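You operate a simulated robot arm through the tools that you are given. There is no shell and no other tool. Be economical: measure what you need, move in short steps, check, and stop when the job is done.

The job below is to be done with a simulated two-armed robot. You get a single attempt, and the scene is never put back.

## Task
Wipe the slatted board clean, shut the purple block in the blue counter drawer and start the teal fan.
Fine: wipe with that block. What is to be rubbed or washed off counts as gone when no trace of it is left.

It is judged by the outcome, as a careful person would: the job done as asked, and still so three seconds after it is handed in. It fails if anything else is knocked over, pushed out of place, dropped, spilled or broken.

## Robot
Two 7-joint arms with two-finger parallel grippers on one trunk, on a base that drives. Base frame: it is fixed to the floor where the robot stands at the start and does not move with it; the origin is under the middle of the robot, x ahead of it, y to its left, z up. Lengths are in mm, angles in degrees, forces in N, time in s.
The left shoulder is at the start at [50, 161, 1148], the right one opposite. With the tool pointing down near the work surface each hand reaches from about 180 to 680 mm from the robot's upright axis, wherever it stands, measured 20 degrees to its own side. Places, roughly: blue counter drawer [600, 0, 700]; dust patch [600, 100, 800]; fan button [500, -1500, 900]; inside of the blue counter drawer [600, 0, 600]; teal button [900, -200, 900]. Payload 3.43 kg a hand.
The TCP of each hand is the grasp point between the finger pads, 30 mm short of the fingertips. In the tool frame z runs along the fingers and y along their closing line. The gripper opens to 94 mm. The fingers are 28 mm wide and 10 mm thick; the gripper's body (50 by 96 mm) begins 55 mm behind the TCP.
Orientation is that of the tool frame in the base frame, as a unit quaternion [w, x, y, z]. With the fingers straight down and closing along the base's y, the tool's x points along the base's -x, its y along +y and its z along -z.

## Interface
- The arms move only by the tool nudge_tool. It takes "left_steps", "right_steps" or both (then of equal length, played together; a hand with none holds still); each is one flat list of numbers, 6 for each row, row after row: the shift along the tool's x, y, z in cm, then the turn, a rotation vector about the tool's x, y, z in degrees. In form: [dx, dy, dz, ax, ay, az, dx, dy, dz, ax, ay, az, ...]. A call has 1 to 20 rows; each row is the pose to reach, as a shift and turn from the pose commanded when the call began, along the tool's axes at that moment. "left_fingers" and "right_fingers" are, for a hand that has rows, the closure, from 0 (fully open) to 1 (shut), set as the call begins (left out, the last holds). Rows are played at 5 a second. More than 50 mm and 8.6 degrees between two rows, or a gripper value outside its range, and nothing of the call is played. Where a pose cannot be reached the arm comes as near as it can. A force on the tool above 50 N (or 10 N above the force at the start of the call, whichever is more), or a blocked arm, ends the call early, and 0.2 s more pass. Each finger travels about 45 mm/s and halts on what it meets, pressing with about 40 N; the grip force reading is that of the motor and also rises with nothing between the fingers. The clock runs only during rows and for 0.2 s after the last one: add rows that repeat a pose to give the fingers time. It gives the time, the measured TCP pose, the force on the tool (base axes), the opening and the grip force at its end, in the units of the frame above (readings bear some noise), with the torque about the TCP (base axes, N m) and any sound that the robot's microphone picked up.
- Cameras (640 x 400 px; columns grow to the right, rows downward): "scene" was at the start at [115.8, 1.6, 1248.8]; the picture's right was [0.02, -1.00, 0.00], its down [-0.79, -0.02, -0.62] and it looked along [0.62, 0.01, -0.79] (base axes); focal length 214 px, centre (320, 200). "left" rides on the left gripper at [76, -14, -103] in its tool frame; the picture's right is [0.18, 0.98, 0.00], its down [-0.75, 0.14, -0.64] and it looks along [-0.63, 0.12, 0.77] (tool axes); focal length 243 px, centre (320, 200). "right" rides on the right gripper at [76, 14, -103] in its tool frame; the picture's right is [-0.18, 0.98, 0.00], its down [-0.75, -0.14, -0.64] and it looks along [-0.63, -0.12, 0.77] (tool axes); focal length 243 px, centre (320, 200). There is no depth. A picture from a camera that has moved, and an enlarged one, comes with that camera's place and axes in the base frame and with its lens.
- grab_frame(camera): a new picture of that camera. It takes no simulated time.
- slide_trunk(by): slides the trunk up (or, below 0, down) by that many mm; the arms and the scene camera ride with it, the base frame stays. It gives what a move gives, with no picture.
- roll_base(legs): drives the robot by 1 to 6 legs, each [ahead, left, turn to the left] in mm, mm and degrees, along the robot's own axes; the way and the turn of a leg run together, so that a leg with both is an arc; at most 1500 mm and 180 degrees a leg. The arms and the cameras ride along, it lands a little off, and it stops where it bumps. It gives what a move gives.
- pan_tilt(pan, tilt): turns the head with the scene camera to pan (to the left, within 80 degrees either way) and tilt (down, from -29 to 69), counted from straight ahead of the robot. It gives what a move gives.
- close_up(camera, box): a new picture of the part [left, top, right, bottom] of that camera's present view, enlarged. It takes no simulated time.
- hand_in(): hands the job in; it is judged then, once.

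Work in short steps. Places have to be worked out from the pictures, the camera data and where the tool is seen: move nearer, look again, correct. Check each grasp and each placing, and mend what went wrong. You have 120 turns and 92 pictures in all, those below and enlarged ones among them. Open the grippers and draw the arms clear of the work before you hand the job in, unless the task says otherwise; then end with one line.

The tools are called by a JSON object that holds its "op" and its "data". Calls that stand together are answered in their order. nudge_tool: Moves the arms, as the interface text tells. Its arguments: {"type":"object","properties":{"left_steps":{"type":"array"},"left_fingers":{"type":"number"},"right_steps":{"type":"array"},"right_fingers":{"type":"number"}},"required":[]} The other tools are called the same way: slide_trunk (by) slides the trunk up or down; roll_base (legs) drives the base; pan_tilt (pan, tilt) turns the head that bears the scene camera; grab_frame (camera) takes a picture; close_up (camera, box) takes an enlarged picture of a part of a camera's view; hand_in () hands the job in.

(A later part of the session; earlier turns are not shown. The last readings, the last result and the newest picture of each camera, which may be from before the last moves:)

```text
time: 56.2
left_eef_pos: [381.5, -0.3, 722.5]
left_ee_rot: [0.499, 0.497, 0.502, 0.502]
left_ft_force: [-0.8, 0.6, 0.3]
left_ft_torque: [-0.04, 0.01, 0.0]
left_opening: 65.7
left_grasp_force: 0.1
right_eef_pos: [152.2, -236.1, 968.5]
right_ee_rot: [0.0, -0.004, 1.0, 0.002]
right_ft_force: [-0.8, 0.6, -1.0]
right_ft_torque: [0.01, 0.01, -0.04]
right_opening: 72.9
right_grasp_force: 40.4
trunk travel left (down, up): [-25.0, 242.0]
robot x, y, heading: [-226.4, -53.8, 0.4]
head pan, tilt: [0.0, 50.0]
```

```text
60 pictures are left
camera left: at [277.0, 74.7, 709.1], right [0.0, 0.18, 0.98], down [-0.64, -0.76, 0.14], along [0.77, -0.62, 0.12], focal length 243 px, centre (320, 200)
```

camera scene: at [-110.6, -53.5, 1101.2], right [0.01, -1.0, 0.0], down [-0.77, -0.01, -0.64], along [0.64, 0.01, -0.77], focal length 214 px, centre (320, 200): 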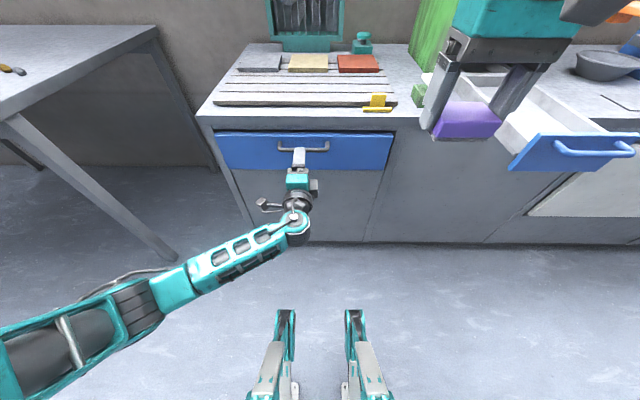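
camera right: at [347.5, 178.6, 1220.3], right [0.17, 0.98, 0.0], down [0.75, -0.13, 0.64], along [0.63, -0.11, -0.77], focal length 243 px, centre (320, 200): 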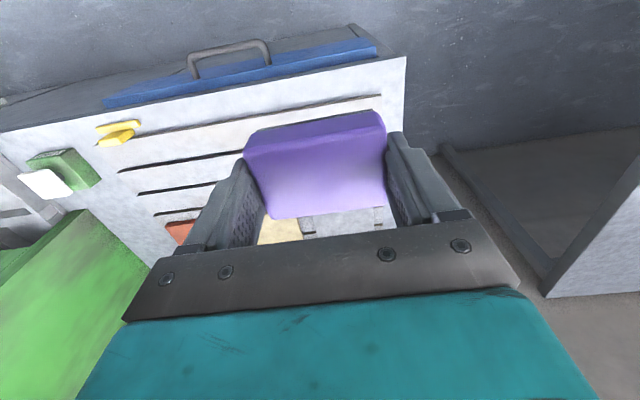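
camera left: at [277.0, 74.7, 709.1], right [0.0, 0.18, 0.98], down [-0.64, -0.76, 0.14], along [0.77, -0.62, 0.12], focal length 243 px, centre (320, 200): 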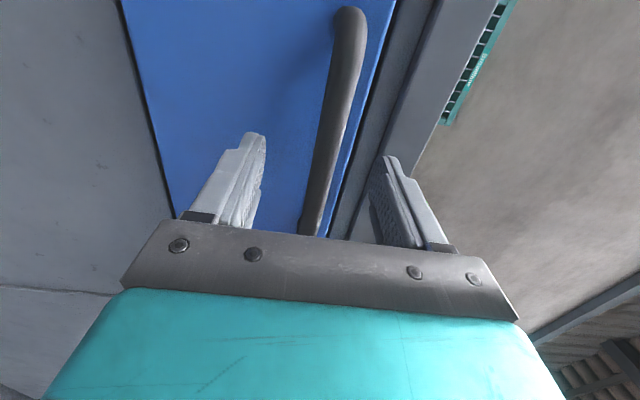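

I close the left hand to see whether it takes the bar.

{"op": "nudge_tool", "data": {"left_steps": [0, 0, 0.4, 0, 0, 0, 0, 0, 0.4, 0, 0, 0, 0, 0, 0.4, 0, 0, 0, 0, 0, 0.4, 0, 0, 0, 0, 0, 0.4, 0, 0, 0, 0, 0, 0.4, 0, 0, 0], "left_fingers": 1}}

{"op": "grab_frame", "data": {"camera": "left"}}

```text
time: 57.6
left_eef_pos: [382.8, -1.2, 722.5]
left_ee_rot: [0.498, 0.498, 0.502, 0.502]
left_ft_force: [-24.8, 4.0, -1.3]
left_ft_torque: [0.0, -0.02, 0.19]
left_opening: 12.9
left_grasp_force: 45.0
right_eef_pos: [150.5, -234.8, 970.3]
right_ee_rot: [0.0, -0.003, 1.0, 0.0]
right_ft_force: [-0.4, -0.2, -1.0]
right_ft_torque: [0.01, -0.02, -0.01]
right_opening: 72.8
right_grasp_force: 40.2
trunk travel left (down, up): [-25.0, 242.0]
robot x, y, heading: [-228.8, -56.1, 0.7]
head pan, tilt: [0.0, 50.0]
```

```text
59 pictures are left
camera left: at [278.9, 74.6, 709.3], right [0.0, 0.18, 0.98], down [-0.64, -0.76, 0.14], along [0.77, -0.62, 0.12], focal length 243 px, centre (320, 200)
```

left: 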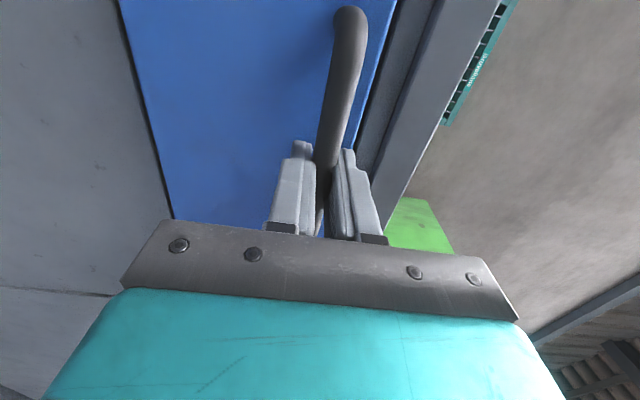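

The bar is gripped (12.9 mm). I pull straight back in small steps.

{"op": "nudge_tool", "data": {"left_steps": [0, 0, -1, 0, 0, 0, 0, 0, -2.5, 0, 0, 0, 0, 0, -4, 0, 0, 0, 0, 0, -5.5, 0, 0, 0, 0, 0, -7, 0, 0, 0, 0, 0, -8.5, 0, 0, 0, 0, 0, -10, 0, 0, 0, 0, 0, -11.5, 0, 0, 0, 0, 0, -13, 0, 0, 0, 0, 0, -14.5, 0, 0, 0, 0, 0, -16, 0, 0, 0, 0, 0, -17.5, 0, 0, 0, 0, 0, -19, 0, 0, 0]}}

{"op": "grab_frame", "data": {"camera": "scene"}}

```text
time: 60.4
left_eef_pos: [212.1, 0.8, 722.2]
left_ee_rot: [0.499, 0.5, 0.498, 0.503]
left_ft_force: [-2.4, -7.6, -10.8]
left_ft_torque: [-0.77, 0.18, 0.19]
left_opening: 12.7
left_grasp_force: 44.8
right_eef_pos: [153.2, -237.1, 969.8]
right_ee_rot: [0.0, -0.002, 1.0, 0.001]
right_ft_force: [0.1, -0.7, -1.2]
right_ft_torque: [-0.01, -0.01, 0.0]
right_opening: 73.1
right_grasp_force: 40.3
trunk travel left (down, up): [-25.0, 242.0]
robot x, y, heading: [-228.4, -54.1, 0.2]
head pan, tilt: [0.0, 50.0]
stopped in row 13 (left hand): the force on the tool passed its limit (the readings are from after the stop); the commanded pose is now the measured one
```

```text
58 pictures are left
camera scene: at [-110.3, -54.8, 1101.3], right [0.01, -1.0, 0.0], down [-0.77, 0.0, -0.64], along [0.64, 0.0, -0.77], focal length 214 px, centre (320, 200)
```

scene: 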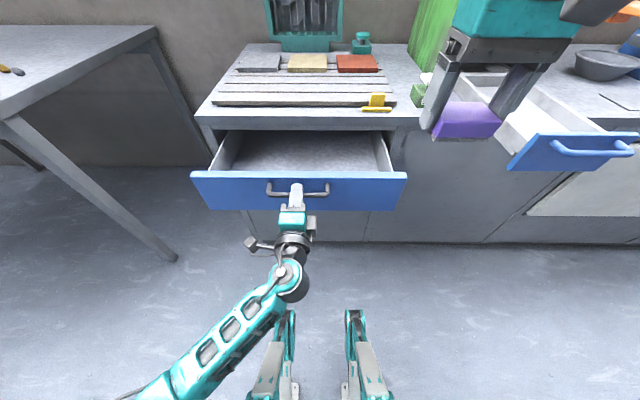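

The drawer is open about 170 mm against its stop and empty. I keep hold of the handle and bring the block above the opening.

{"op": "nudge_tool", "data": {"right_steps": [-4, 2, 0, 0, 0, 0, -8, 4, 0, 0, 0, 0, -12, 6, 0, 0, 0, 0, -16, 8, 0, 0, 0, 0, -19, 10.5, 0, 0, 0, 0, -21.7, 12.6, 2, 0, 0, 0, -21.7, 12.6, 6, 0, 0, 0, -21.7, 12.6, 10, 0, 0, 0, -21.7, 12.6, 10, 0, 0, 0]}}

{"op": "grab_frame", "data": {"camera": "scene"}}

{"op": "grab_frame", "data": {"camera": "right"}}

```text
time: 62.4
left_eef_pos: [212.8, -0.1, 721.7]
left_ee_rot: [0.499, 0.499, 0.497, 0.505]
left_ft_force: [-0.1, -19.0, -17.4]
left_ft_torque: [-0.84, 0.15, -0.25]
left_opening: 13.0
left_grasp_force: 44.7
right_eef_pos: [368.8, -110.4, 866.5]
right_ee_rot: [0.0, -0.002, 1.0, 0.001]
right_ft_force: [-0.5, -0.4, -1.2]
right_ft_torque: [0.0, 0.02, -0.02]
right_opening: 72.9
right_grasp_force: 40.2
trunk travel left (down, up): [-25.0, 242.0]
robot x, y, heading: [-228.8, -57.0, -0.0]
head pan, tilt: [0.0, 50.0]
```

```text
57 pictures are left
camera scene: at [-109.6, -55.2, 1101.0], right [0.01, -1.0, 0.0], down [-0.77, 0.0, -0.64], along [0.64, 0.0, -0.77], focal length 214 px, centre (320, 200)
```

scene: 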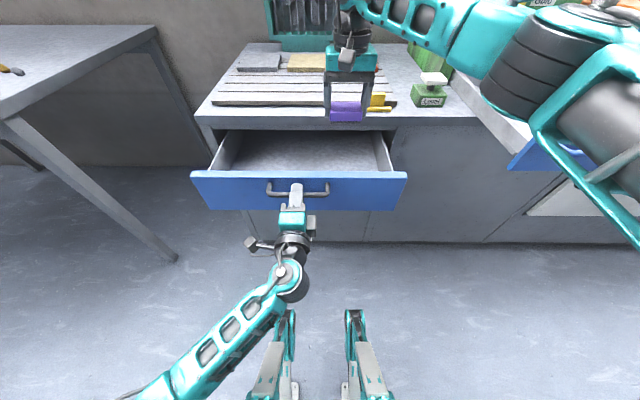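

```text
56 pictures are left
camera right: at [291.4, -94.9, 968.5], right [0.18, 0.98, 0.0], down [0.75, -0.14, 0.64], along [0.63, -0.11, -0.77], focal length 243 px, centre (320, 200)
```

right: 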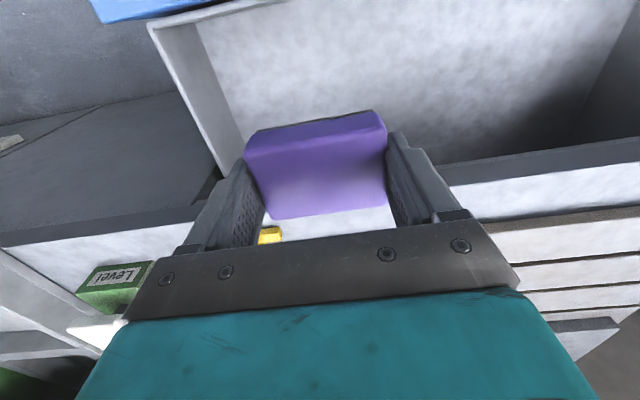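

Block is between the drawer front and the counter edge (x≈429). I lower it 10 cm and check the clearances.

{"op": "nudge_tool", "data": {"right_steps": [0.6, 0, 3, 0, 0, 0, 0.6, 0, 6, 0, 0, 0, 0.6, 0, 9, 0, 0, 0, 0.6, 0, 11, 0, 0, 0]}}

{"op": "grab_frame", "data": {"camera": "scene"}}

{"op": "grab_frame", "data": {"camera": "right"}}

```text
time: 63.4
left_eef_pos: [211.0, -0.5, 724.0]
left_ee_rot: [0.5, 0.5, 0.496, 0.504]
left_ft_force: [0.3, -18.3, -18.9]
left_ft_torque: [-0.83, 0.14, -0.25]
left_opening: 12.7
left_grasp_force: 45.0
right_eef_pos: [364.0, -110.2, 755.0]
right_ee_rot: [0.0, -0.003, 1.0, 0.001]
right_ft_force: [-0.2, -0.6, -1.5]
right_ft_torque: [0.04, -0.03, -0.02]
right_opening: 73.0
right_grasp_force: 40.2
trunk travel left (down, up): [-25.0, 242.0]
robot x, y, heading: [-225.9, -55.1, 0.3]
head pan, tilt: [0.0, 50.0]
```

```text
55 pictures are left
camera scene: at [-109.6, -55.2, 1101.1], right [0.01, -1.0, 0.0], down [-0.77, 0.0, -0.64], along [0.64, 0.0, -0.77], focal length 214 px, centre (320, 200)
```

scene: 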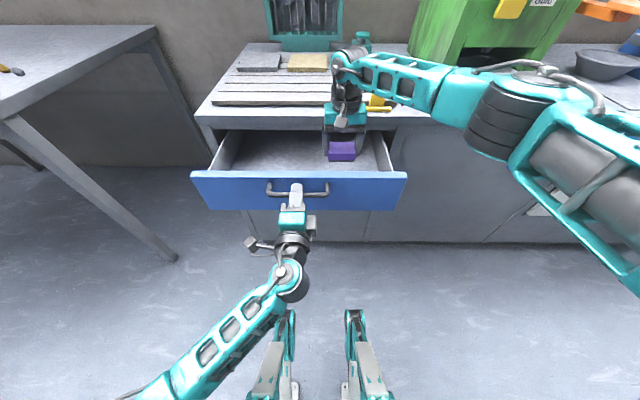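

```text
54 pictures are left
camera right: at [287.2, -93.9, 858.3], right [0.18, 0.98, 0.0], down [0.75, -0.14, 0.64], along [0.63, -0.11, -0.77], focal length 243 px, centre (320, 200)
```

right: 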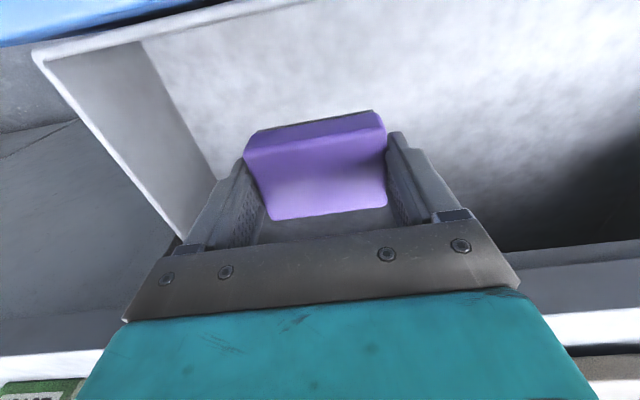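

Clear on all sides; the drawer floor seems close below. I lower in small steps until contact.

{"op": "nudge_tool", "data": {"right_steps": [0, 0, 0.8, 0, 0, 0, 0, 0, 1.4, 0, 0, 0, 0, 0, 1.8, 0, 0, 0]}}

{"op": "grab_frame", "data": {"camera": "right"}}

```text
time: 64.2
left_eef_pos: [211.9, 0.7, 721.8]
left_ee_rot: [0.5, 0.498, 0.498, 0.504]
left_ft_force: [-0.6, -17.8, -17.0]
left_ft_torque: [-0.83, 0.13, -0.28]
left_opening: 12.7
left_grasp_force: 44.9
right_eef_pos: [361.4, -109.4, 739.9]
right_ee_rot: [0.0, -0.003, 1.0, 0.002]
right_ft_force: [0.4, 0.8, -0.4]
right_ft_torque: [0.01, 0.01, -0.01]
right_opening: 72.8
right_grasp_force: 39.8
trunk travel left (down, up): [-25.0, 242.0]
robot x, y, heading: [-231.1, -53.1, 0.4]
head pan, tilt: [0.0, 50.0]
```

```text
53 pictures are left
camera right: at [286.1, -93.9, 842.8], right [0.18, 0.98, 0.0], down [0.75, -0.14, 0.64], along [0.63, -0.11, -0.77], focal length 243 px, centre (320, 200)
```

right: 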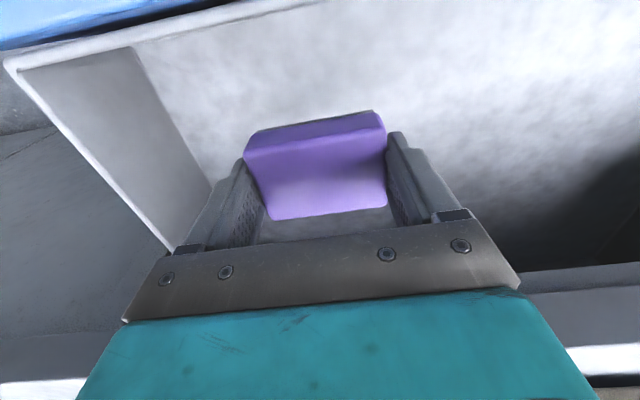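

No contact yet; I go on down in small steps.

{"op": "nudge_tool", "data": {"right_steps": [0, 0, 0.6, 0, 0, 0, 0, 0, 1.2, 0, 0, 0, 0, 0, 1.8, 0, 0, 0]}}

{"op": "nudge_tool", "data": {"right_steps": [0, 0, 0.4, 0, 0, 0, 0, 0, 0.8, 0, 0, 0, 0, 0, 1.0, 0, 0, 0]}}

```text
time: 65.0
left_eef_pos: [213.0, 0.6, 723.1]
left_ee_rot: [0.499, 0.5, 0.497, 0.504]
left_ft_force: [0.2, -16.7, -17.8]
left_ft_torque: [-0.82, 0.14, -0.3]
left_opening: 12.9
left_grasp_force: 44.6
right_eef_pos: [362.9, -110.5, 721.6]
right_ee_rot: [-0.001, -0.004, 1.0, 0.001]
right_ft_force: [0.0, -0.1, -1.8]
right_ft_torque: [0.02, 0.0, 0.03]
right_opening: 72.9
right_grasp_force: 40.2
trunk travel left (down, up): [-25.0, 242.0]
robot x, y, heading: [-229.7, -55.4, 0.4]
head pan, tilt: [0.0, 50.0]
```

```text
time: 65.8
left_eef_pos: [212.3, 0.8, 723.0]
left_ee_rot: [0.499, 0.498, 0.498, 0.505]
left_ft_force: [-0.5, -17.8, -17.8]
left_ft_torque: [-0.83, 0.11, -0.24]
left_opening: 12.7
left_grasp_force: 44.8
right_eef_pos: [362.7, -107.8, 712.6]
right_ee_rot: [-0.001, -0.003, 1.0, 0.001]
right_ft_force: [0.4, 0.8, -1.5]
right_ft_torque: [-0.01, 0.04, -0.01]
right_opening: 72.9
right_grasp_force: 40.6
trunk travel left (down, up): [-25.0, 242.0]
robot x, y, heading: [-229.0, -57.5, 0.1]
head pan, tilt: [0.0, 50.0]
```

Still free (block bottom ≈ 668). I keep lowering and check the view.

{"op": "nudge_tool", "data": {"right_steps": [0, 0, 0.5, 0, 0, 0, 0, 0, 1.0, 0, 0, 0, 0, 0, 1.3, 0, 0, 0]}}

{"op": "grab_frame", "data": {"camera": "scene"}}

```text
time: 66.6
left_eef_pos: [211.5, 0.1, 724.0]
left_ee_rot: [0.499, 0.499, 0.497, 0.505]
left_ft_force: [0.2, -16.9, -18.1]
left_ft_torque: [-0.85, 0.17, -0.23]
left_opening: 12.9
left_grasp_force: 44.6
right_eef_pos: [361.6, -109.5, 699.3]
right_ee_rot: [0.0, -0.002, 1.0, 0.001]
right_ft_force: [0.2, 0.2, -1.2]
right_ft_torque: [-0.01, 0.0, -0.01]
right_opening: 73.0
right_grasp_force: 39.7
trunk travel left (down, up): [-25.0, 242.0]
robot x, y, heading: [-224.3, -56.0, 0.5]
head pan, tilt: [0.0, 50.0]
```

```text
52 pictures are left
camera scene: at [-109.6, -55.1, 1101.0], right [0.01, -1.0, 0.0], down [-0.77, 0.0, -0.64], along [0.64, 0.0, -0.77], focal length 214 px, centre (320, 200)
```

scene: 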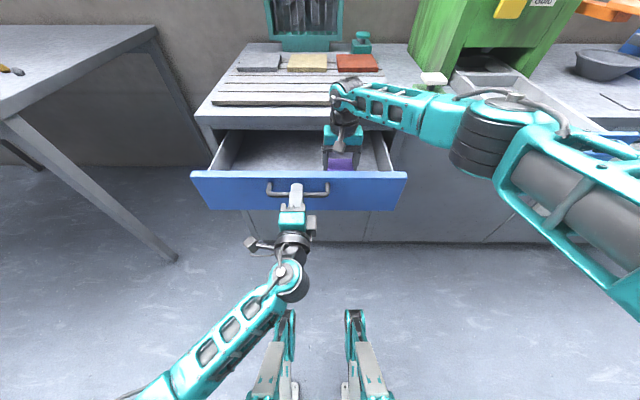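

Still no contact; the forearm stays clear of the counter. I continue downward.

{"op": "nudge_tool", "data": {"right_steps": [0, 0, 0.5, 0, 0, 0, 0, 0, 1.0, 0, 0, 0, 0, 0, 1.0, 0, 0, 0]}}

{"op": "grab_frame", "data": {"camera": "right"}}

```text
time: 67.4
left_eef_pos: [211.3, -0.0, 723.8]
left_ee_rot: [0.499, 0.499, 0.497, 0.505]
left_ft_force: [0.1, -16.5, -18.6]
left_ft_torque: [-0.81, 0.12, -0.24]
left_opening: 12.8
left_grasp_force: 45.2
right_eef_pos: [363.0, -109.5, 689.0]
right_ee_rot: [-0.001, -0.003, 1.0, 0.001]
right_ft_force: [0.4, 0.1, -1.3]
right_ft_torque: [0.0, 0.02, 0.0]
right_opening: 73.1
right_grasp_force: 40.1
trunk travel left (down, up): [-25.0, 242.0]
robot x, y, heading: [-229.9, -52.8, 0.7]
head pan, tilt: [0.0, 50.0]
```

```text
51 pictures are left
camera right: at [285.9, -93.9, 791.6], right [0.18, 0.98, 0.0], down [0.75, -0.14, 0.64], along [0.63, -0.11, -0.77], focal length 243 px, centre (320, 200)
```

right: 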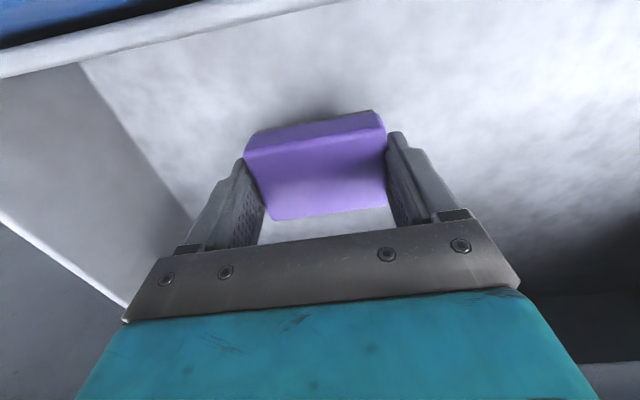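

The drawer front's rim is right below the gripper's camera, so I shift 15 mm forward before going lower.

{"op": "nudge_tool", "data": {"right_steps": [-0.8, 0, 0, 0, 0, 0, -1.6, 0, 0, 0, 0, 0, -1.6, 0, 0.5, 0, 0, 0, -1.6, 0, 1.0, 0, 0, 0, -1.6, 0, 1.0, 0, 0, 0]}}

{"op": "grab_frame", "data": {"camera": "right"}}

```text
time: 68.6
left_eef_pos: [213.6, 0.2, 723.1]
left_ee_rot: [0.499, 0.499, 0.497, 0.505]
left_ft_force: [-0.1, -17.1, -18.3]
left_ft_torque: [-0.84, 0.16, -0.19]
left_opening: 12.6
left_grasp_force: 45.0
right_eef_pos: [378.4, -108.7, 678.7]
right_ee_rot: [0.0, -0.003, 1.0, 0.001]
right_ft_force: [-0.6, -0.1, -1.0]
right_ft_torque: [-0.01, 0.02, -0.03]
right_opening: 73.2
right_grasp_force: 40.0
trunk travel left (down, up): [-25.0, 242.0]
robot x, y, heading: [-226.2, -52.8, 0.4]
head pan, tilt: [0.0, 50.0]
```

```text
50 pictures are left
camera right: at [302.1, -92.7, 781.2], right [0.18, 0.98, 0.0], down [0.75, -0.14, 0.64], along [0.63, -0.11, -0.77], focal length 243 px, centre (320, 200)
```

right: 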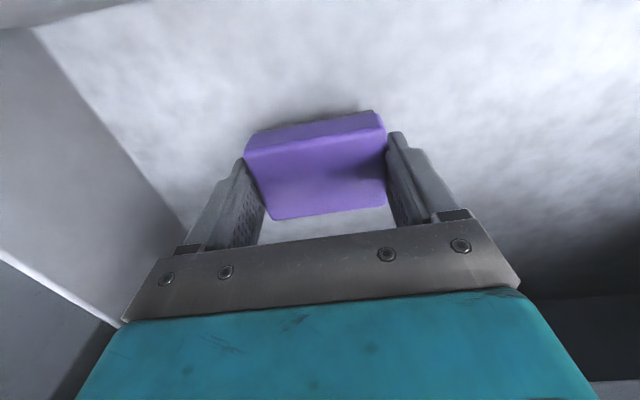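

The block's shadow is close; I continue a few millimetres at a time.

{"op": "nudge_tool", "data": {"right_steps": [0, 0, 0.3, 0, 0, 0, 0, 0, 0.6, 0, 0, 0, 0, 0, 0.9, 0, 0, 0]}}

{"op": "nudge_tool", "data": {"right_steps": [0, 0, 0.3, 0, 0, 0, 0, 0, 0.6, 0, 0, 0, 0, 0, 0.8, 0, 0, 0]}}

{"op": "grab_frame", "data": {"camera": "right"}}

```text
time: 69.4
left_eef_pos: [212.4, 0.6, 724.1]
left_ee_rot: [0.499, 0.499, 0.497, 0.505]
left_ft_force: [0.5, -16.2, -18.6]
left_ft_torque: [-0.85, 0.12, -0.19]
left_opening: 12.5
left_grasp_force: 44.8
right_eef_pos: [378.5, -109.4, 669.7]
right_ee_rot: [0.0, -0.003, 1.0, 0.001]
right_ft_force: [0.2, 0.5, -0.8]
right_ft_torque: [0.0, 0.03, -0.01]
right_opening: 73.0
right_grasp_force: 39.9
trunk travel left (down, up): [-25.0, 242.0]
robot x, y, heading: [-228.1, -56.0, 0.4]
head pan, tilt: [0.0, 50.0]
```

```text
time: 70.2
left_eef_pos: [212.1, 0.0, 723.2]
left_ee_rot: [0.499, 0.499, 0.499, 0.504]
left_ft_force: [12.6, -19.0, -26.0]
left_ft_torque: [-0.67, 0.22, -0.16]
left_opening: 12.8
left_grasp_force: 45.1
right_eef_pos: [379.7, -110.7, 667.2]
right_ee_rot: [0.002, -0.004, 1.0, 0.002]
right_ft_force: [-10.1, -1.4, 32.1]
right_ft_torque: [-0.15, 0.22, 0.0]
right_opening: 73.2
right_grasp_force: 39.8
trunk travel left (down, up): [-25.0, 242.0]
robot x, y, heading: [-227.8, -53.9, 0.5]
head pan, tilt: [0.0, 50.0]
```

```text
49 pictures are left
camera right: at [301.5, -93.2, 769.4], right [0.18, 0.98, 0.0], down [0.75, -0.14, 0.64], along [0.63, -0.11, -0.76], focal length 243 px, centre (320, 200)
```

right: 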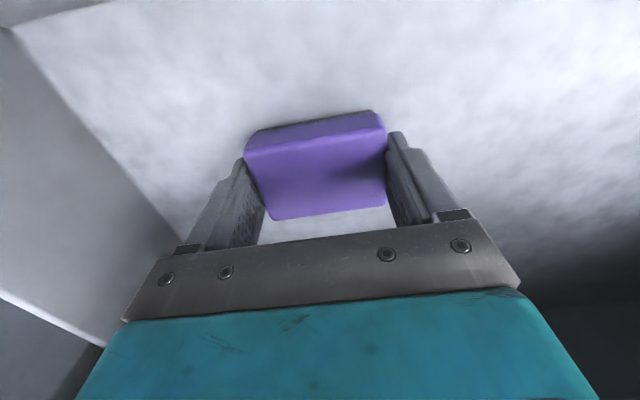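

The block rests on the drawer floor. I ease the pressure, open the fingers and then rise straight up.

{"op": "nudge_tool", "data": {"right_steps": [0, 0, -0.5, 0, 0, 0, 0, 0, -0.5, 0, 0, 0]}}

{"op": "nudge_tool", "data": {"right_steps": [0, 0, 0, 0, 0, 0, 0, 0, 0, 0, 0, 0, 0, 0, 0, 0, 0, 0, 0, 0, 0, 0, 0, 0], "right_fingers": 0}}

{"op": "nudge_tool", "data": {"right_steps": [0, 0, -3, 0, 0, 0, 0, 0, -7, 0, 0, 0, 0, 0, -11, 0, 0, 0, 0, 0, -15, 0, 0, 0, 0, 0, -19, 0, 0, 0, 0, 0, -23, 0, 0, 0, 0, 0, -27, 0, 0, 0, 4, 0, -29, 0, 0, 0, 8, -1, -31, 0, 0, 0, 12, -3, -32, 0, 0, 0, 16, -5, -32, 0, 0, 0, 20, -8, -32, 0, 0, 0]}}

{"op": "grab_frame", "data": {"camera": "scene"}}

```text
time: 70.8
left_eef_pos: [211.6, 0.4, 722.6]
left_ee_rot: [0.499, 0.499, 0.497, 0.504]
left_ft_force: [-3.7, -16.2, -18.8]
left_ft_torque: [-0.91, 0.1, -0.13]
left_opening: 12.9
left_grasp_force: 45.4
right_eef_pos: [378.1, -109.6, 667.5]
right_ee_rot: [0.0, -0.003, 1.0, 0.0]
right_ft_force: [3.3, 0.5, 5.7]
right_ft_torque: [0.14, -0.27, -0.05]
right_opening: 73.3
right_grasp_force: 39.7
trunk travel left (down, up): [-25.0, 242.0]
robot x, y, heading: [-229.4, -55.9, 0.5]
head pan, tilt: [0.0, 50.0]
```

```text
time: 71.8
left_eef_pos: [212.6, 0.3, 722.8]
left_ee_rot: [0.499, 0.499, 0.498, 0.504]
left_ft_force: [0.2, -15.6, -18.2]
left_ft_torque: [-0.83, 0.13, -0.3]
left_opening: 12.6
left_grasp_force: 45.4
right_eef_pos: [379.1, -109.4, 668.9]
right_ee_rot: [0.0, -0.002, 1.0, 0.001]
right_ft_force: [0.6, 0.2, 1.8]
right_ft_torque: [0.0, -0.02, 0.01]
right_opening: 94.0
right_grasp_force: 0.0
trunk travel left (down, up): [-25.0, 242.0]
robot x, y, heading: [-230.0, -54.1, 0.1]
head pan, tilt: [0.0, 50.0]
```

```text
time: 74.4
left_eef_pos: [212.8, 1.1, 722.9]
left_ee_rot: [0.499, 0.499, 0.497, 0.505]
left_ft_force: [-2.0, -18.7, -18.8]
left_ft_torque: [-0.81, 0.22, 1.05]
left_opening: 12.7
left_grasp_force: 44.9
right_eef_pos: [177.1, -192.3, 988.2]
right_ee_rot: [0.0, -0.002, 1.0, 0.001]
right_ft_force: [-0.4, 0.5, -0.1]
right_ft_torque: [0.01, 0.0, 0.01]
right_opening: 94.1
right_grasp_force: 0.1
trunk travel left (down, up): [-25.0, 242.0]
robot x, y, heading: [-229.8, -51.1, 0.5]
head pan, tilt: [0.0, 50.0]
```

```text
48 pictures are left
camera scene: at [-109.7, -55.0, 1101.1], right [0.01, -1.0, 0.0], down [-0.77, 0.0, -0.64], along [0.64, 0.0, -0.77], focal length 214 px, centre (320, 200)
```

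scene: 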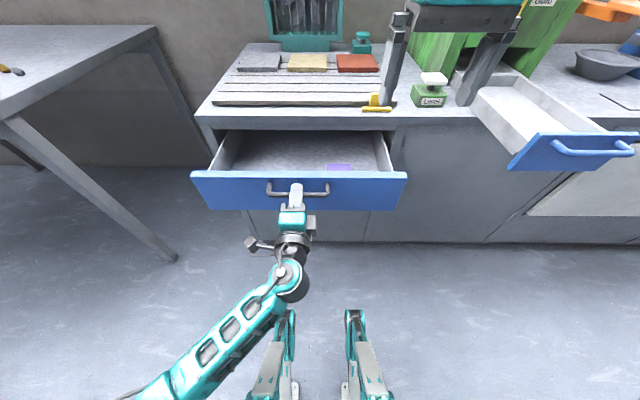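

The purple block lies in the drawer. I push the handle back in with the left hand.

{"op": "nudge_tool", "data": {"left_steps": [0, 0, 1.5, 0, 0, 0, 0, 0, 3, 0, 0, 0, 0, 0, 4.5, 0, 0, 0, 0, 0, 6, 0, 0, 0, 0, 0, 7.5, 0, 0, 0, 0, 0, 9, 0, 0, 0, 0, 0, 10.5, 0, 0, 0, 0, 0, 12, 0, 0, 0, 0, 0, 13.5, 0, 0, 0, 0, 0, 15, 0, 0, 0, 0, 0, 16.2, 0, 0, 0, 0, 0, 17.2, 0, 0, 0, 0, 0, 17.6, 0, 0, 0]}}

{"op": "grab_frame", "data": {"camera": "scene"}}

```text
time: 77.2
left_eef_pos: [382.3, 0.4, 722.3]
left_ee_rot: [0.5, 0.501, 0.497, 0.502]
left_ft_force: [-47.8, -5.3, -13.0]
left_ft_torque: [-0.78, 0.13, 0.18]
left_opening: 12.7
left_grasp_force: 44.3
right_eef_pos: [174.2, -191.1, 989.1]
right_ee_rot: [0.002, -0.002, 1.0, 0.001]
right_ft_force: [0.3, -0.5, 0.5]
right_ft_torque: [-0.01, 0.01, -0.02]
right_opening: 93.9
right_grasp_force: 0.1
trunk travel left (down, up): [-25.0, 242.0]
robot x, y, heading: [-226.1, -56.3, 0.5]
head pan, tilt: [0.0, 50.0]
```

```text
47 pictures are left
camera scene: at [-113.2, -54.3, 1101.6], right [0.01, -1.0, 0.0], down [-0.76, -0.01, -0.64], along [0.64, 0.0, -0.76], focal length 214 px, centre (320, 200)
```

scene: 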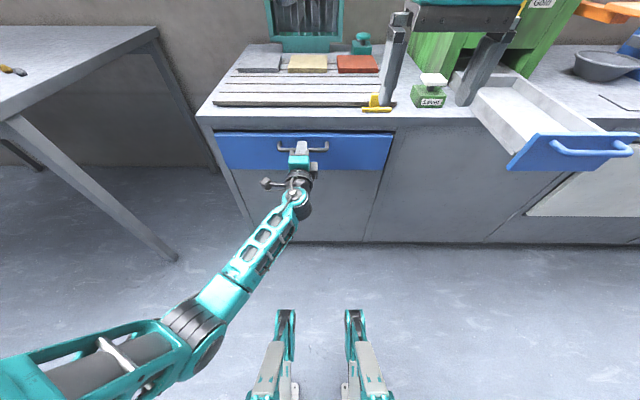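

The drawer is shut, with the hand back at its starting depth. I ease off, release the bar and draw straight back.

{"op": "nudge_tool", "data": {"left_steps": [0, 0, -0.5, 0, 0, 0, 0, 0, -0.5, 0, 0, 0, 0, 0, -0.5, 0, 0, 0, 0, 0, -0.5, 0, 0, 0, 0, 0, -0.5, 0, 0, 0], "left_fingers": 0.3}}

{"op": "nudge_tool", "data": {"left_steps": [0, 0, -3, 0, 0, 0, 0, 0, -7, 0, 0, 0, 0, 0, -11, 0, 0, 0]}}

{"op": "grab_frame", "data": {"camera": "left"}}

{"op": "close_up", "data": {"camera": "scene", "box": [180, 20, 420, 190]}}

```text
time: 78.4
left_eef_pos: [381.8, 2.0, 727.1]
left_ee_rot: [0.5, 0.498, 0.496, 0.506]
left_ft_force: [-0.8, 0.2, -1.0]
left_ft_torque: [0.0, -0.02, 0.0]
left_opening: 65.9
left_grasp_force: 0.2
right_eef_pos: [177.1, -192.2, 987.9]
right_ee_rot: [0.0, -0.002, 1.0, 0.0]
right_ft_force: [0.6, -0.1, 0.0]
right_ft_torque: [0.01, -0.02, -0.01]
right_opening: 94.0
right_grasp_force: 0.0
trunk travel left (down, up): [-25.0, 242.0]
robot x, y, heading: [-224.8, -54.9, 0.1]
head pan, tilt: [0.0, 50.0]
```

```text
time: 79.2
left_eef_pos: [281.5, 11.4, 735.1]
left_ee_rot: [0.5, 0.492, 0.489, 0.518]
left_ft_force: [-0.4, -0.1, -0.4]
left_ft_torque: [0.0, -0.04, 0.01]
left_opening: 65.8
left_grasp_force: 0.0
right_eef_pos: [177.8, -191.1, 988.7]
right_ee_rot: [0.0, -0.004, 1.0, 0.0]
right_ft_force: [0.7, -1.0, 0.4]
right_ft_torque: [-0.03, 0.04, 0.01]
right_opening: 93.8
right_grasp_force: 0.0
trunk travel left (down, up): [-25.0, 242.0]
robot x, y, heading: [-226.9, -53.1, -0.0]
head pan, tilt: [0.0, 50.0]
```

```text
46 pictures are left
camera left: at [177.0, 86.7, 719.7], right [-0.04, 0.16, 0.99], down [-0.64, -0.76, 0.1], along [0.77, -0.62, 0.13], focal length 243 px, centre (320, 200)
```

left: 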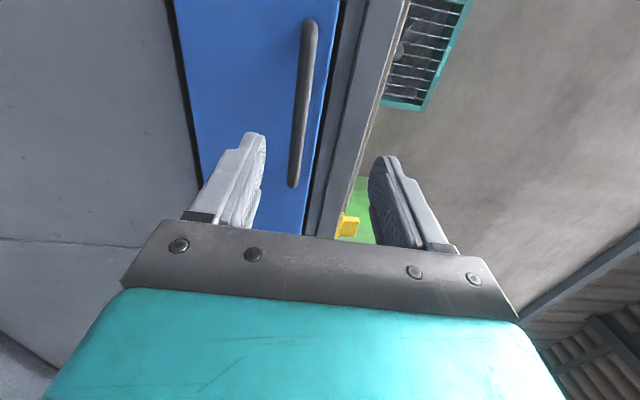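

```text
2.35 times, centred on (300, 105) of scene
camera zoom: at [-110.7, -54.4, 1101.3], right [0.01, -1.0, 0.0], down [-0.77, 0.0, -0.64], along [0.64, 0.0, -0.77], focal length 505 px, centre (367, 424)
```

zoom: 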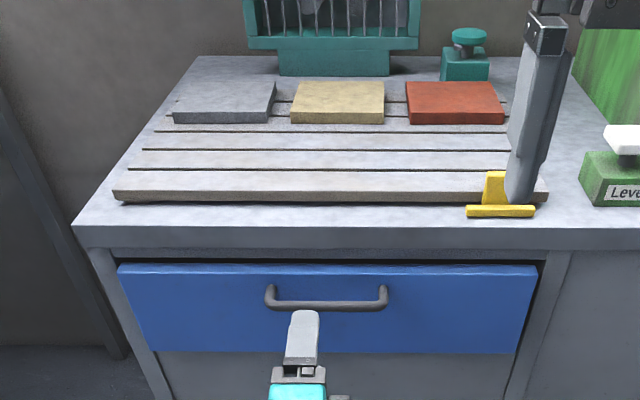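

The drawer is shut and the handle free. I raise the trunk again and look closely at the teal fan and the teal button beside it.

{"op": "slide_trunk", "data": {"by": 150}}

{"op": "nudge_tool", "data": {"left_steps": [0, 3, -2, 0, 0, 0, 0, 6, -4, 0, 0, 0, 0, 10, -6, 0, 0, 0, 0, 14, -8, 0, 0, 0], "right_steps": [0, -3, -1, 0, 0, 0, 0, -6, -2, 0, 0, 0, 0, -9, -3, 0, 0, 0, 0, -12, -4, 0, 0, 0]}}

{"op": "pan_tilt", "data": {"pan": -5, "tilt": 25}}

{"op": "grab_frame", "data": {"camera": "scene"}}

```text
time: 81.0
left_eef_pos: [279.0, 12.4, 883.1]
left_ee_rot: [0.499, 0.494, 0.49, 0.517]
left_ft_force: [1.2, -0.3, -0.4]
left_ft_torque: [0.02, -0.05, -0.02]
left_opening: 65.7
left_grasp_force: 0.0
right_eef_pos: [177.7, -191.2, 1137.1]
right_ee_rot: [0.0, -0.003, 1.0, 0.001]
right_ft_force: [0.2, 0.0, 0.5]
right_ft_torque: [-0.03, 0.01, 0.0]
right_opening: 94.2
right_grasp_force: 0.2
trunk travel left (down, up): [-175.0, 92.0]
robot x, y, heading: [-228.8, -56.2, 0.3]
head pan, tilt: [0.0, 50.0]
```

```text
time: 82.1
left_eef_pos: [208.8, 26.3, 1026.7]
left_ee_rot: [0.478, 0.504, 0.44, 0.569]
left_ft_force: [0.7, -0.1, 0.2]
left_ft_torque: [-0.02, 0.0, 0.02]
left_opening: 65.9
left_grasp_force: 0.1
right_eef_pos: [179.3, -310.1, 1179.0]
right_ee_rot: [0.001, -0.002, 1.0, 0.001]
right_ft_force: [-0.6, 0.2, -0.4]
right_ft_torque: [-0.03, -0.03, 0.0]
right_opening: 93.9
right_grasp_force: 0.0
trunk travel left (down, up): [-175.0, 92.0]
robot x, y, heading: [-226.1, -57.3, 0.3]
head pan, tilt: [0.0, 50.0]
stopped in row 4 (left hand): the arm was blocked; the commanded pose is now the measured one
```

```text
time: 83.0
left_eef_pos: [209.4, 27.1, 1027.0]
left_ee_rot: [0.478, 0.504, 0.44, 0.569]
left_ft_force: [-0.3, -0.6, -0.3]
left_ft_torque: [-0.02, 0.04, 0.0]
left_opening: 65.7
left_grasp_force: 0.1
right_eef_pos: [178.9, -310.4, 1176.4]
right_ee_rot: [0.001, -0.002, 1.0, 0.001]
right_ft_force: [0.5, 0.2, -0.6]
right_ft_torque: [0.02, 0.01, 0.03]
right_opening: 94.0
right_grasp_force: 0.1
trunk travel left (down, up): [-175.0, 92.0]
robot x, y, heading: [-229.2, -54.7, 0.4]
head pan, tilt: [-5.0, 25.0]
```

```text
44 pictures are left
camera scene: at [-95.9, -62.3, 1288.7], right [-0.08, -1.0, 0.0], down [-0.42, 0.03, -0.91], along [0.9, -0.07, -0.42], focal length 214 px, centre (320, 200)
```

scene: 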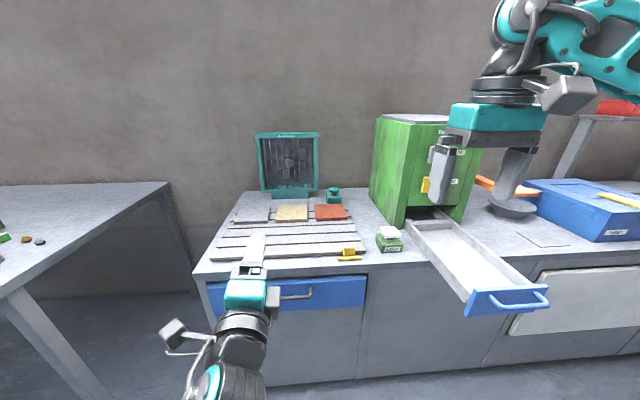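

I enlarge the fan and its neighbours for labels.

{"op": "close_up", "data": {"camera": "scene", "box": [245, 120, 405, 220]}}

{"op": "close_up", "data": {"camera": "scene", "box": [310, 175, 374, 215]}}

```text
4.00 times, centred on (325, 170) of scene
camera zoom: at [-95.9, -62.3, 1288.7], right [-0.08, -1.0, 0.0], down [-0.42, 0.03, -0.91], along [0.9, -0.07, -0.42], focal length 858 px, centre (300, 320)
```

zoom: 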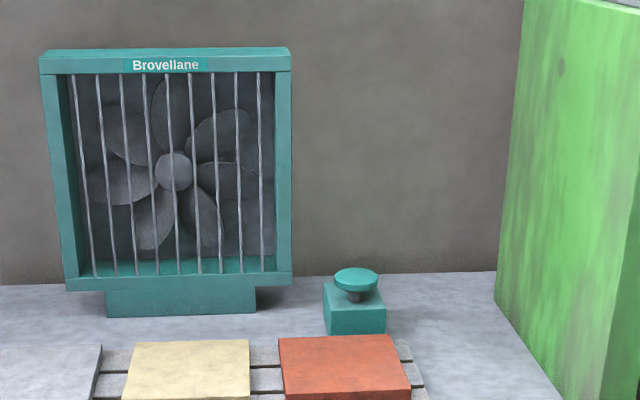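

```text
10.00 times, centred on (342, 195) of scene
camera zoom: at [-95.9, -62.3, 1288.7], right [-0.08, -1.0, 0.0], down [-0.42, 0.03, -0.91], along [0.9, -0.07, -0.42], focal length 2145 px, centre (100, 250)
```

zoom: 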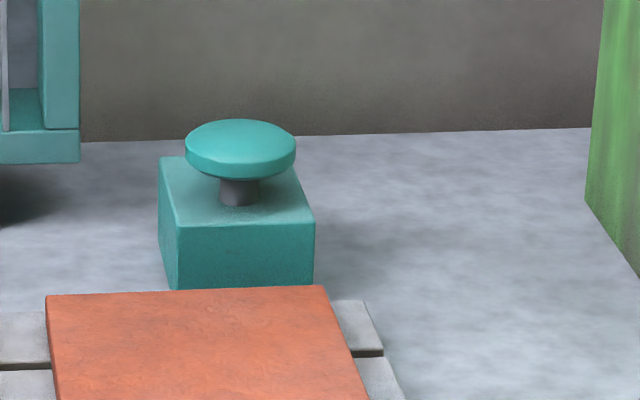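

The teal button bears no label on the side I see, while a distant one says "Fan". Before pressing anything I look around for other fans or notes, left and right.

{"op": "pan_tilt", "data": {"pan": 60, "tilt": 25}}

{"op": "grab_frame", "data": {"camera": "scene"}}

{"op": "roll_base", "data": {"legs": [[-150, 0, 0], [0, -1200, 0]]}}

{"op": "pan_tilt", "data": {"pan": -30, "tilt": 22}}

{"op": "grab_frame", "data": {"camera": "scene"}}

```text
time: 84.4
left_eef_pos: [210.1, 26.2, 1025.7]
left_ee_rot: [0.478, 0.506, 0.439, 0.569]
left_ft_force: [0.5, 0.6, 0.3]
left_ft_torque: [0.01, 0.0, -0.01]
left_opening: 65.7
left_grasp_force: 0.0
right_eef_pos: [179.9, -310.4, 1177.6]
right_ee_rot: [0.001, -0.002, 1.0, 0.0]
right_ft_force: [-0.3, 0.0, 0.6]
right_ft_torque: [-0.02, 0.0, -0.03]
right_opening: 94.0
right_grasp_force: 0.1
trunk travel left (down, up): [-175.0, 92.0]
robot x, y, heading: [-230.3, -56.4, 0.3]
head pan, tilt: [60.0, 25.0]
```

```text
41 pictures are left
camera scene: at [-142.1, 25.2, 1288.7], right [0.87, -0.5, 0.0], down [-0.21, -0.37, -0.91], along [0.45, 0.79, -0.42], focal length 214 px, centre (320, 200)
```

scene: 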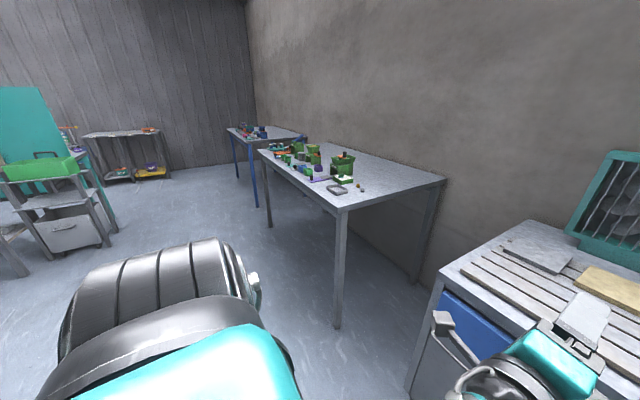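

```text
time: 91.3
left_eef_pos: [74.2, -1157.4, 1026.8]
left_ee_rot: [0.477, 0.504, 0.441, 0.569]
left_ft_force: [-0.4, -1.1, 0.1]
left_ft_torque: [-0.01, -0.02, -0.01]
left_opening: 65.8
left_grasp_force: 0.0
right_eef_pos: [46.0, -1493.7, 1176.8]
right_ee_rot: [0.0, -0.005, 1.0, 0.001]
right_ft_force: [0.7, 0.3, 0.7]
right_ft_torque: [0.0, 0.02, -0.02]
right_opening: 93.9
right_grasp_force: 0.1
trunk travel left (down, up): [-175.0, 92.0]
robot x, y, heading: [-358.2, -1238.8, 0.5]
head pan, tilt: [60.0, 25.0]
```

```text
time: 93.0
left_eef_pos: [74.5, -1156.5, 1025.3]
left_ee_rot: [0.476, 0.505, 0.44, 0.57]
left_ft_force: [-1.1, -0.8, -0.7]
left_ft_torque: [0.0, -0.02, 0.02]
left_opening: 66.0
left_grasp_force: 0.0
right_eef_pos: [45.9, -1494.9, 1177.1]
right_ee_rot: [-0.001, -0.005, 1.0, 0.001]
right_ft_force: [-0.2, 0.3, 0.7]
right_ft_torque: [0.0, 0.03, -0.01]
right_opening: 94.1
right_grasp_force: 0.0
trunk travel left (down, up): [-175.0, 92.0]
robot x, y, heading: [-364.3, -1240.4, 0.7]
head pan, tilt: [-30.0, 22.0]
```

```text
40 pictures are left
camera scene: at [-242.0, -1285.5, 1293.6], right [-0.49, -0.87, 0.0], down [-0.33, 0.18, -0.93], along [0.81, -0.45, -0.37], focal length 214 px, centre (320, 200)
```

scene: 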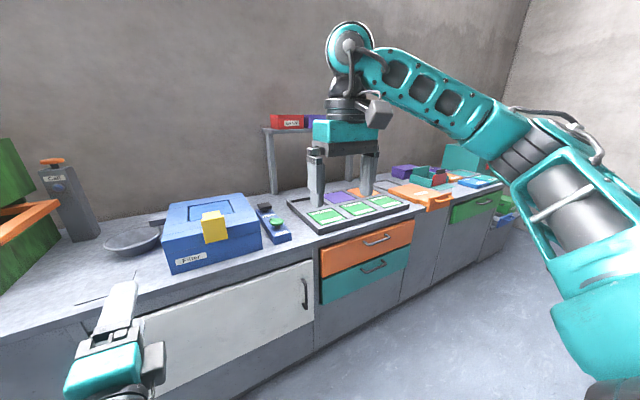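

No other fan is visible so far. I enlarge the "Fan" device beside the filter box.

{"op": "close_up", "data": {"camera": "scene", "box": [230, 185, 320, 255]}}

{"op": "close_up", "data": {"camera": "scene", "box": [260, 90, 530, 240]}}

```text
5.71 times, centred on (275, 220) of scene
camera zoom: at [-242.0, -1285.5, 1293.6], right [-0.49, -0.87, 0.0], down [-0.33, 0.18, -0.93], along [0.81, -0.45, -0.37], focal length 1226 px, centre (577, 86)
```

zoom: 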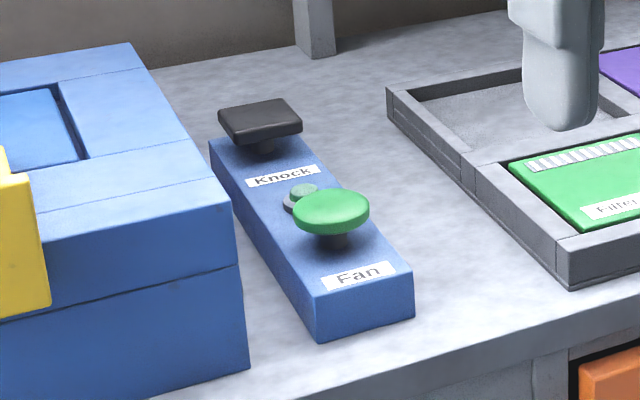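

```text
2.37 times, centred on (395, 165) of scene
camera zoom: at [-242.0, -1285.5, 1293.6], right [-0.49, -0.87, 0.0], down [-0.33, 0.18, -0.93], along [0.81, -0.45, -0.37], focal length 508 px, centre (142, 283)
```

zoom: 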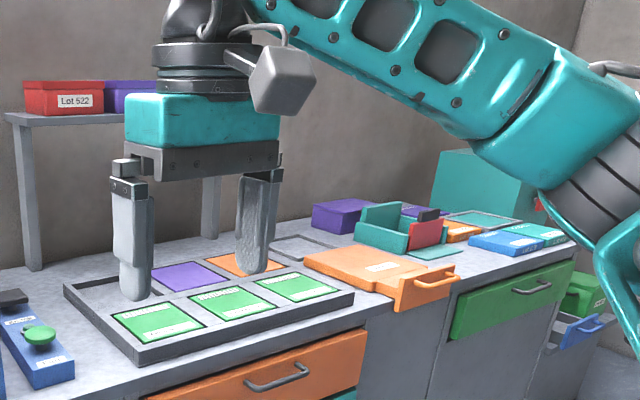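

That blue panel ("Knock", lamp, "Fan") belongs to the blue filter unit, so the unlabelled teal button beside the teal fan is its own switch, at about [930, -219, 870]. That is a far reach, so I look down to judge how near my base can stand.

{"op": "pan_tilt", "data": {"pan": 0, "tilt": 69}}

{"op": "grab_frame", "data": {"camera": "scene"}}

```text
time: 94.1
left_eef_pos: [73.6, -1158.3, 1026.2]
left_ee_rot: [0.476, 0.504, 0.441, 0.569]
left_ft_force: [0.5, 0.6, 0.1]
left_ft_torque: [0.0, 0.02, -0.02]
left_opening: 66.2
left_grasp_force: 0.0
right_eef_pos: [45.3, -1494.7, 1176.7]
right_ee_rot: [0.001, -0.005, 1.0, 0.0]
right_ft_force: [-0.7, -0.5, -1.3]
right_ft_torque: [-0.01, 0.03, 0.04]
right_opening: 93.9
right_grasp_force: 0.1
trunk travel left (down, up): [-175.0, 92.0]
robot x, y, heading: [-362.7, -1240.5, 0.6]
head pan, tilt: [0.0, 68.8]
```

```text
37 pictures are left
camera scene: at [-266.9, -1239.5, 1229.3], right [0.01, -1.0, 0.0], down [-0.93, -0.01, -0.36], along [0.36, 0.0, -0.93], focal length 214 px, centre (320, 200)
```

scene: 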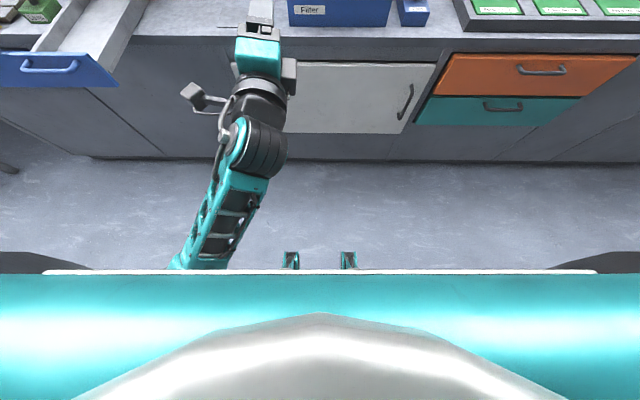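

The base front hides under the chest (under about 160 mm ahead of the axis), so I can stand nearer than before. I drive back left at a safe distance, then up towards the counter, with the right hand closed and pitched forward.

{"op": "roll_base", "data": {"legs": [[0, 1245, -0.5], [400, 0, 0]]}}

{"op": "nudge_tool", "data": {"right_steps": [0, 0, 0, 0, -7.5, 0, 0, 0, 0, 0, -15, 0, 0, 0, 0, 0, -22.5, 0, 0, 0, 0, 0, -30, 0, 0, 0, 0, 0, -37.5, 0, 0, 0, 0, 0, -45, 0, 0, 0, 0, 0, -45, 0, 0, 0, 0, 0, -45, 0, 0, 0, 0, 0, -45, 0], "right_fingers": 1, "left_steps": [2, 1, 0, 0, 0, 0, 4, 2, 0, 0, 0, 0, 6, 3, 0, 0, 0, 0, 8, 4, 0, 0, 0, 0, 10, 5, 0, 0, 0, 0, 12, 5, 0, 0, 0, 0, 12, 5, 0, 0, 0, 0, 12, 5, 0, 0, 0, 0, 12, 5, 0, 0, 0, 0]}}

{"op": "pan_tilt", "data": {"pan": -15, "tilt": 40}}

{"op": "grab_frame", "data": {"camera": "scene"}}

```text
time: 102.6
left_eef_pos: [465.6, 110.8, 1026.7]
left_ee_rot: [0.476, 0.504, 0.442, 0.57]
left_ft_force: [-0.5, -0.1, -0.4]
left_ft_torque: [0.0, 0.01, -0.01]
left_opening: 65.9
left_grasp_force: 0.0
right_eef_pos: [437.9, -224.6, 1177.8]
right_ee_rot: [0.001, -0.005, 1.0, 0.0]
right_ft_force: [-0.3, 0.0, 0.8]
right_ft_torque: [0.02, 0.01, 0.0]
right_opening: 94.0
right_grasp_force: 0.1
trunk travel left (down, up): [-175.0, 92.0]
robot x, y, heading: [27.9, 28.3, 0.8]
head pan, tilt: [0.0, 68.8]
```

```text
time: 104.6
left_eef_pos: [471.0, 218.8, 1088.1]
left_ee_rot: [0.476, 0.504, 0.441, 0.57]
left_ft_force: [-0.1, 0.5, 0.5]
left_ft_torque: [0.0, -0.02, 0.03]
left_opening: 65.6
left_grasp_force: 0.0
left hand out of reach, approached as far as the arm can: row 5, 6, 7, 8, 9
right_eef_pos: [437.5, -224.9, 1175.9]
right_ee_rot: [0.384, -0.004, 0.923, 0.003]
right_ft_force: [-0.8, -0.6, 0.0]
right_ft_torque: [0.0, -0.02, -0.01]
right_opening: 0.0
right_grasp_force: 32.4
trunk travel left (down, up): [-175.0, 92.0]
robot x, y, heading: [29.2, 29.9, 0.6]
head pan, tilt: [0.0, 68.8]
```

```text
time: 105.5
left_eef_pos: [470.8, 220.2, 1089.1]
left_ee_rot: [0.476, 0.504, 0.441, 0.57]
left_ft_force: [0.1, 0.0, 0.1]
left_ft_torque: [0.0, -0.03, -0.01]
left_opening: 65.9
left_grasp_force: 0.1
right_eef_pos: [437.5, -225.1, 1178.9]
right_ee_rot: [0.384, -0.004, 0.923, 0.002]
right_ft_force: [-0.4, -0.1, -0.9]
right_ft_torque: [-0.03, 0.05, 0.02]
right_opening: 0.1
right_grasp_force: 32.7
trunk travel left (down, up): [-175.0, 92.0]
robot x, y, heading: [28.4, 28.2, 0.6]
head pan, tilt: [-15.0, 40.0]
```

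```text
36 pictures are left
camera scene: at [151.0, 8.1, 1265.4], right [-0.25, -0.97, 0.0], down [-0.62, 0.16, -0.77], along [0.74, -0.19, -0.64], focal length 214 px, centre (320, 200)
```

scene: 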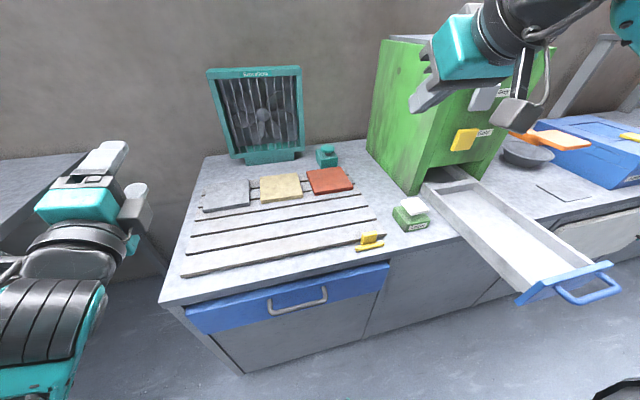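

From here the button's cap comes out at about [915, -218, 870]. I drive 140 mm nearer.

{"op": "roll_base", "data": {"legs": [[140, 0, 0]]}}

{"op": "grab_frame", "data": {"camera": "scene"}}

```text
time: 106.8
left_eef_pos: [569.3, 220.5, 1088.0]
left_ee_rot: [0.476, 0.504, 0.441, 0.57]
left_ft_force: [0.0, -1.1, 0.2]
left_ft_torque: [0.02, 0.01, 0.0]
left_opening: 65.8
left_grasp_force: 0.0
right_eef_pos: [534.3, -223.6, 1176.0]
right_ee_rot: [0.383, -0.004, 0.924, 0.003]
right_ft_force: [-0.9, 0.3, 1.1]
right_ft_torque: [-0.01, 0.02, -0.01]
right_opening: 0.0
right_grasp_force: 33.2
trunk travel left (down, up): [-175.0, 92.0]
robot x, y, heading: [126.4, 30.5, 0.5]
head pan, tilt: [-15.0, 40.0]
stopped in leg 1: the robot was blocked; the commanded pose is now the measured one
```

```text
35 pictures are left
camera scene: at [248.0, 9.1, 1265.5], right [-0.25, -0.97, 0.0], down [-0.62, 0.16, -0.77], along [0.74, -0.19, -0.64], focal length 214 px, centre (320, 200)
```

scene: 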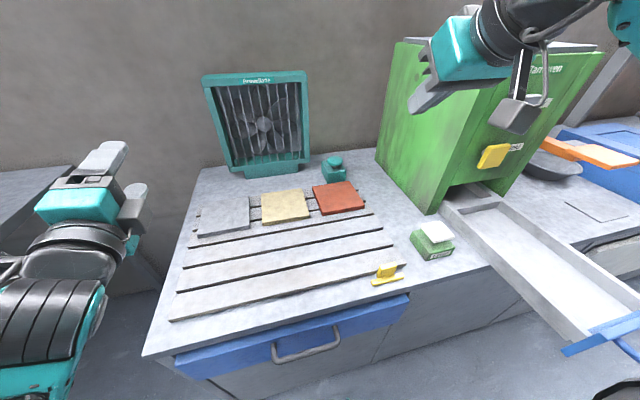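

The base stopped at x=126; the picture shows nothing displaced. I back off a touch and reach out with the right hand, high above the tiles, towards a point above the button.

{"op": "roll_base", "data": {"legs": [[-8, 0, 0]]}}

{"op": "nudge_tool", "data": {"right_steps": [-2.5, 0, 3, 0, 0, 0, -5, 0, 6, 0, 0, 0, -7.5, 0, 9, 0, 0, 0, -10, 0, 12, 0, 0, 0, -12, 0, 16, 0, 0, 0, -13, 0, 20, 0, 0, 0, -13, 0, 24, 0, 0, 0, -13, 0, 28, 0, 0, 0, -13, 0.5, 32, 0, 0, 0, -13, 0.5, 35, 0, 0, 0]}}

{"op": "grab_frame", "data": {"camera": "scene"}}

```text
time: 107.5
left_eef_pos: [562.0, 219.6, 1089.2]
left_ee_rot: [0.476, 0.504, 0.441, 0.57]
left_ft_force: [-0.8, -0.5, 1.1]
left_ft_torque: [0.0, 0.04, 0.03]
left_opening: 65.7
left_grasp_force: 0.2
right_eef_pos: [525.1, -224.8, 1177.1]
right_ee_rot: [0.382, -0.004, 0.924, 0.002]
right_ft_force: [-0.8, -0.3, 0.2]
right_ft_torque: [-0.01, -0.01, 0.02]
right_opening: 0.0
right_grasp_force: 32.9
trunk travel left (down, up): [-175.0, 92.0]
robot x, y, heading: [116.5, 32.1, 0.7]
head pan, tilt: [-15.0, 40.0]
```

```text
time: 109.7
left_eef_pos: [560.5, 220.4, 1087.8]
left_ee_rot: [0.476, 0.505, 0.441, 0.569]
left_ft_force: [0.3, 0.0, 0.2]
left_ft_torque: [-0.05, -0.04, -0.03]
left_opening: 66.0
left_grasp_force: 0.1
right_eef_pos: [865.1, -216.3, 1020.2]
right_ee_rot: [0.382, -0.004, 0.924, 0.002]
right_ft_force: [1.2, -0.1, -1.0]
right_ft_torque: [0.0, -0.03, 0.03]
right_opening: 0.1
right_grasp_force: 33.0
trunk travel left (down, up): [-175.0, 92.0]
robot x, y, heading: [115.0, 28.5, 0.7]
head pan, tilt: [-15.0, 40.0]
```

```text
34 pictures are left
camera scene: at [240.7, 9.1, 1265.4], right [-0.25, -0.97, 0.0], down [-0.62, 0.16, -0.77], along [0.74, -0.19, -0.64], focal length 214 px, centre (320, 200)
```

scene: 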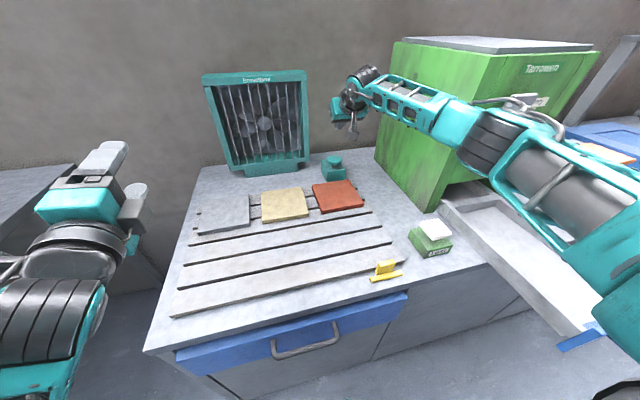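

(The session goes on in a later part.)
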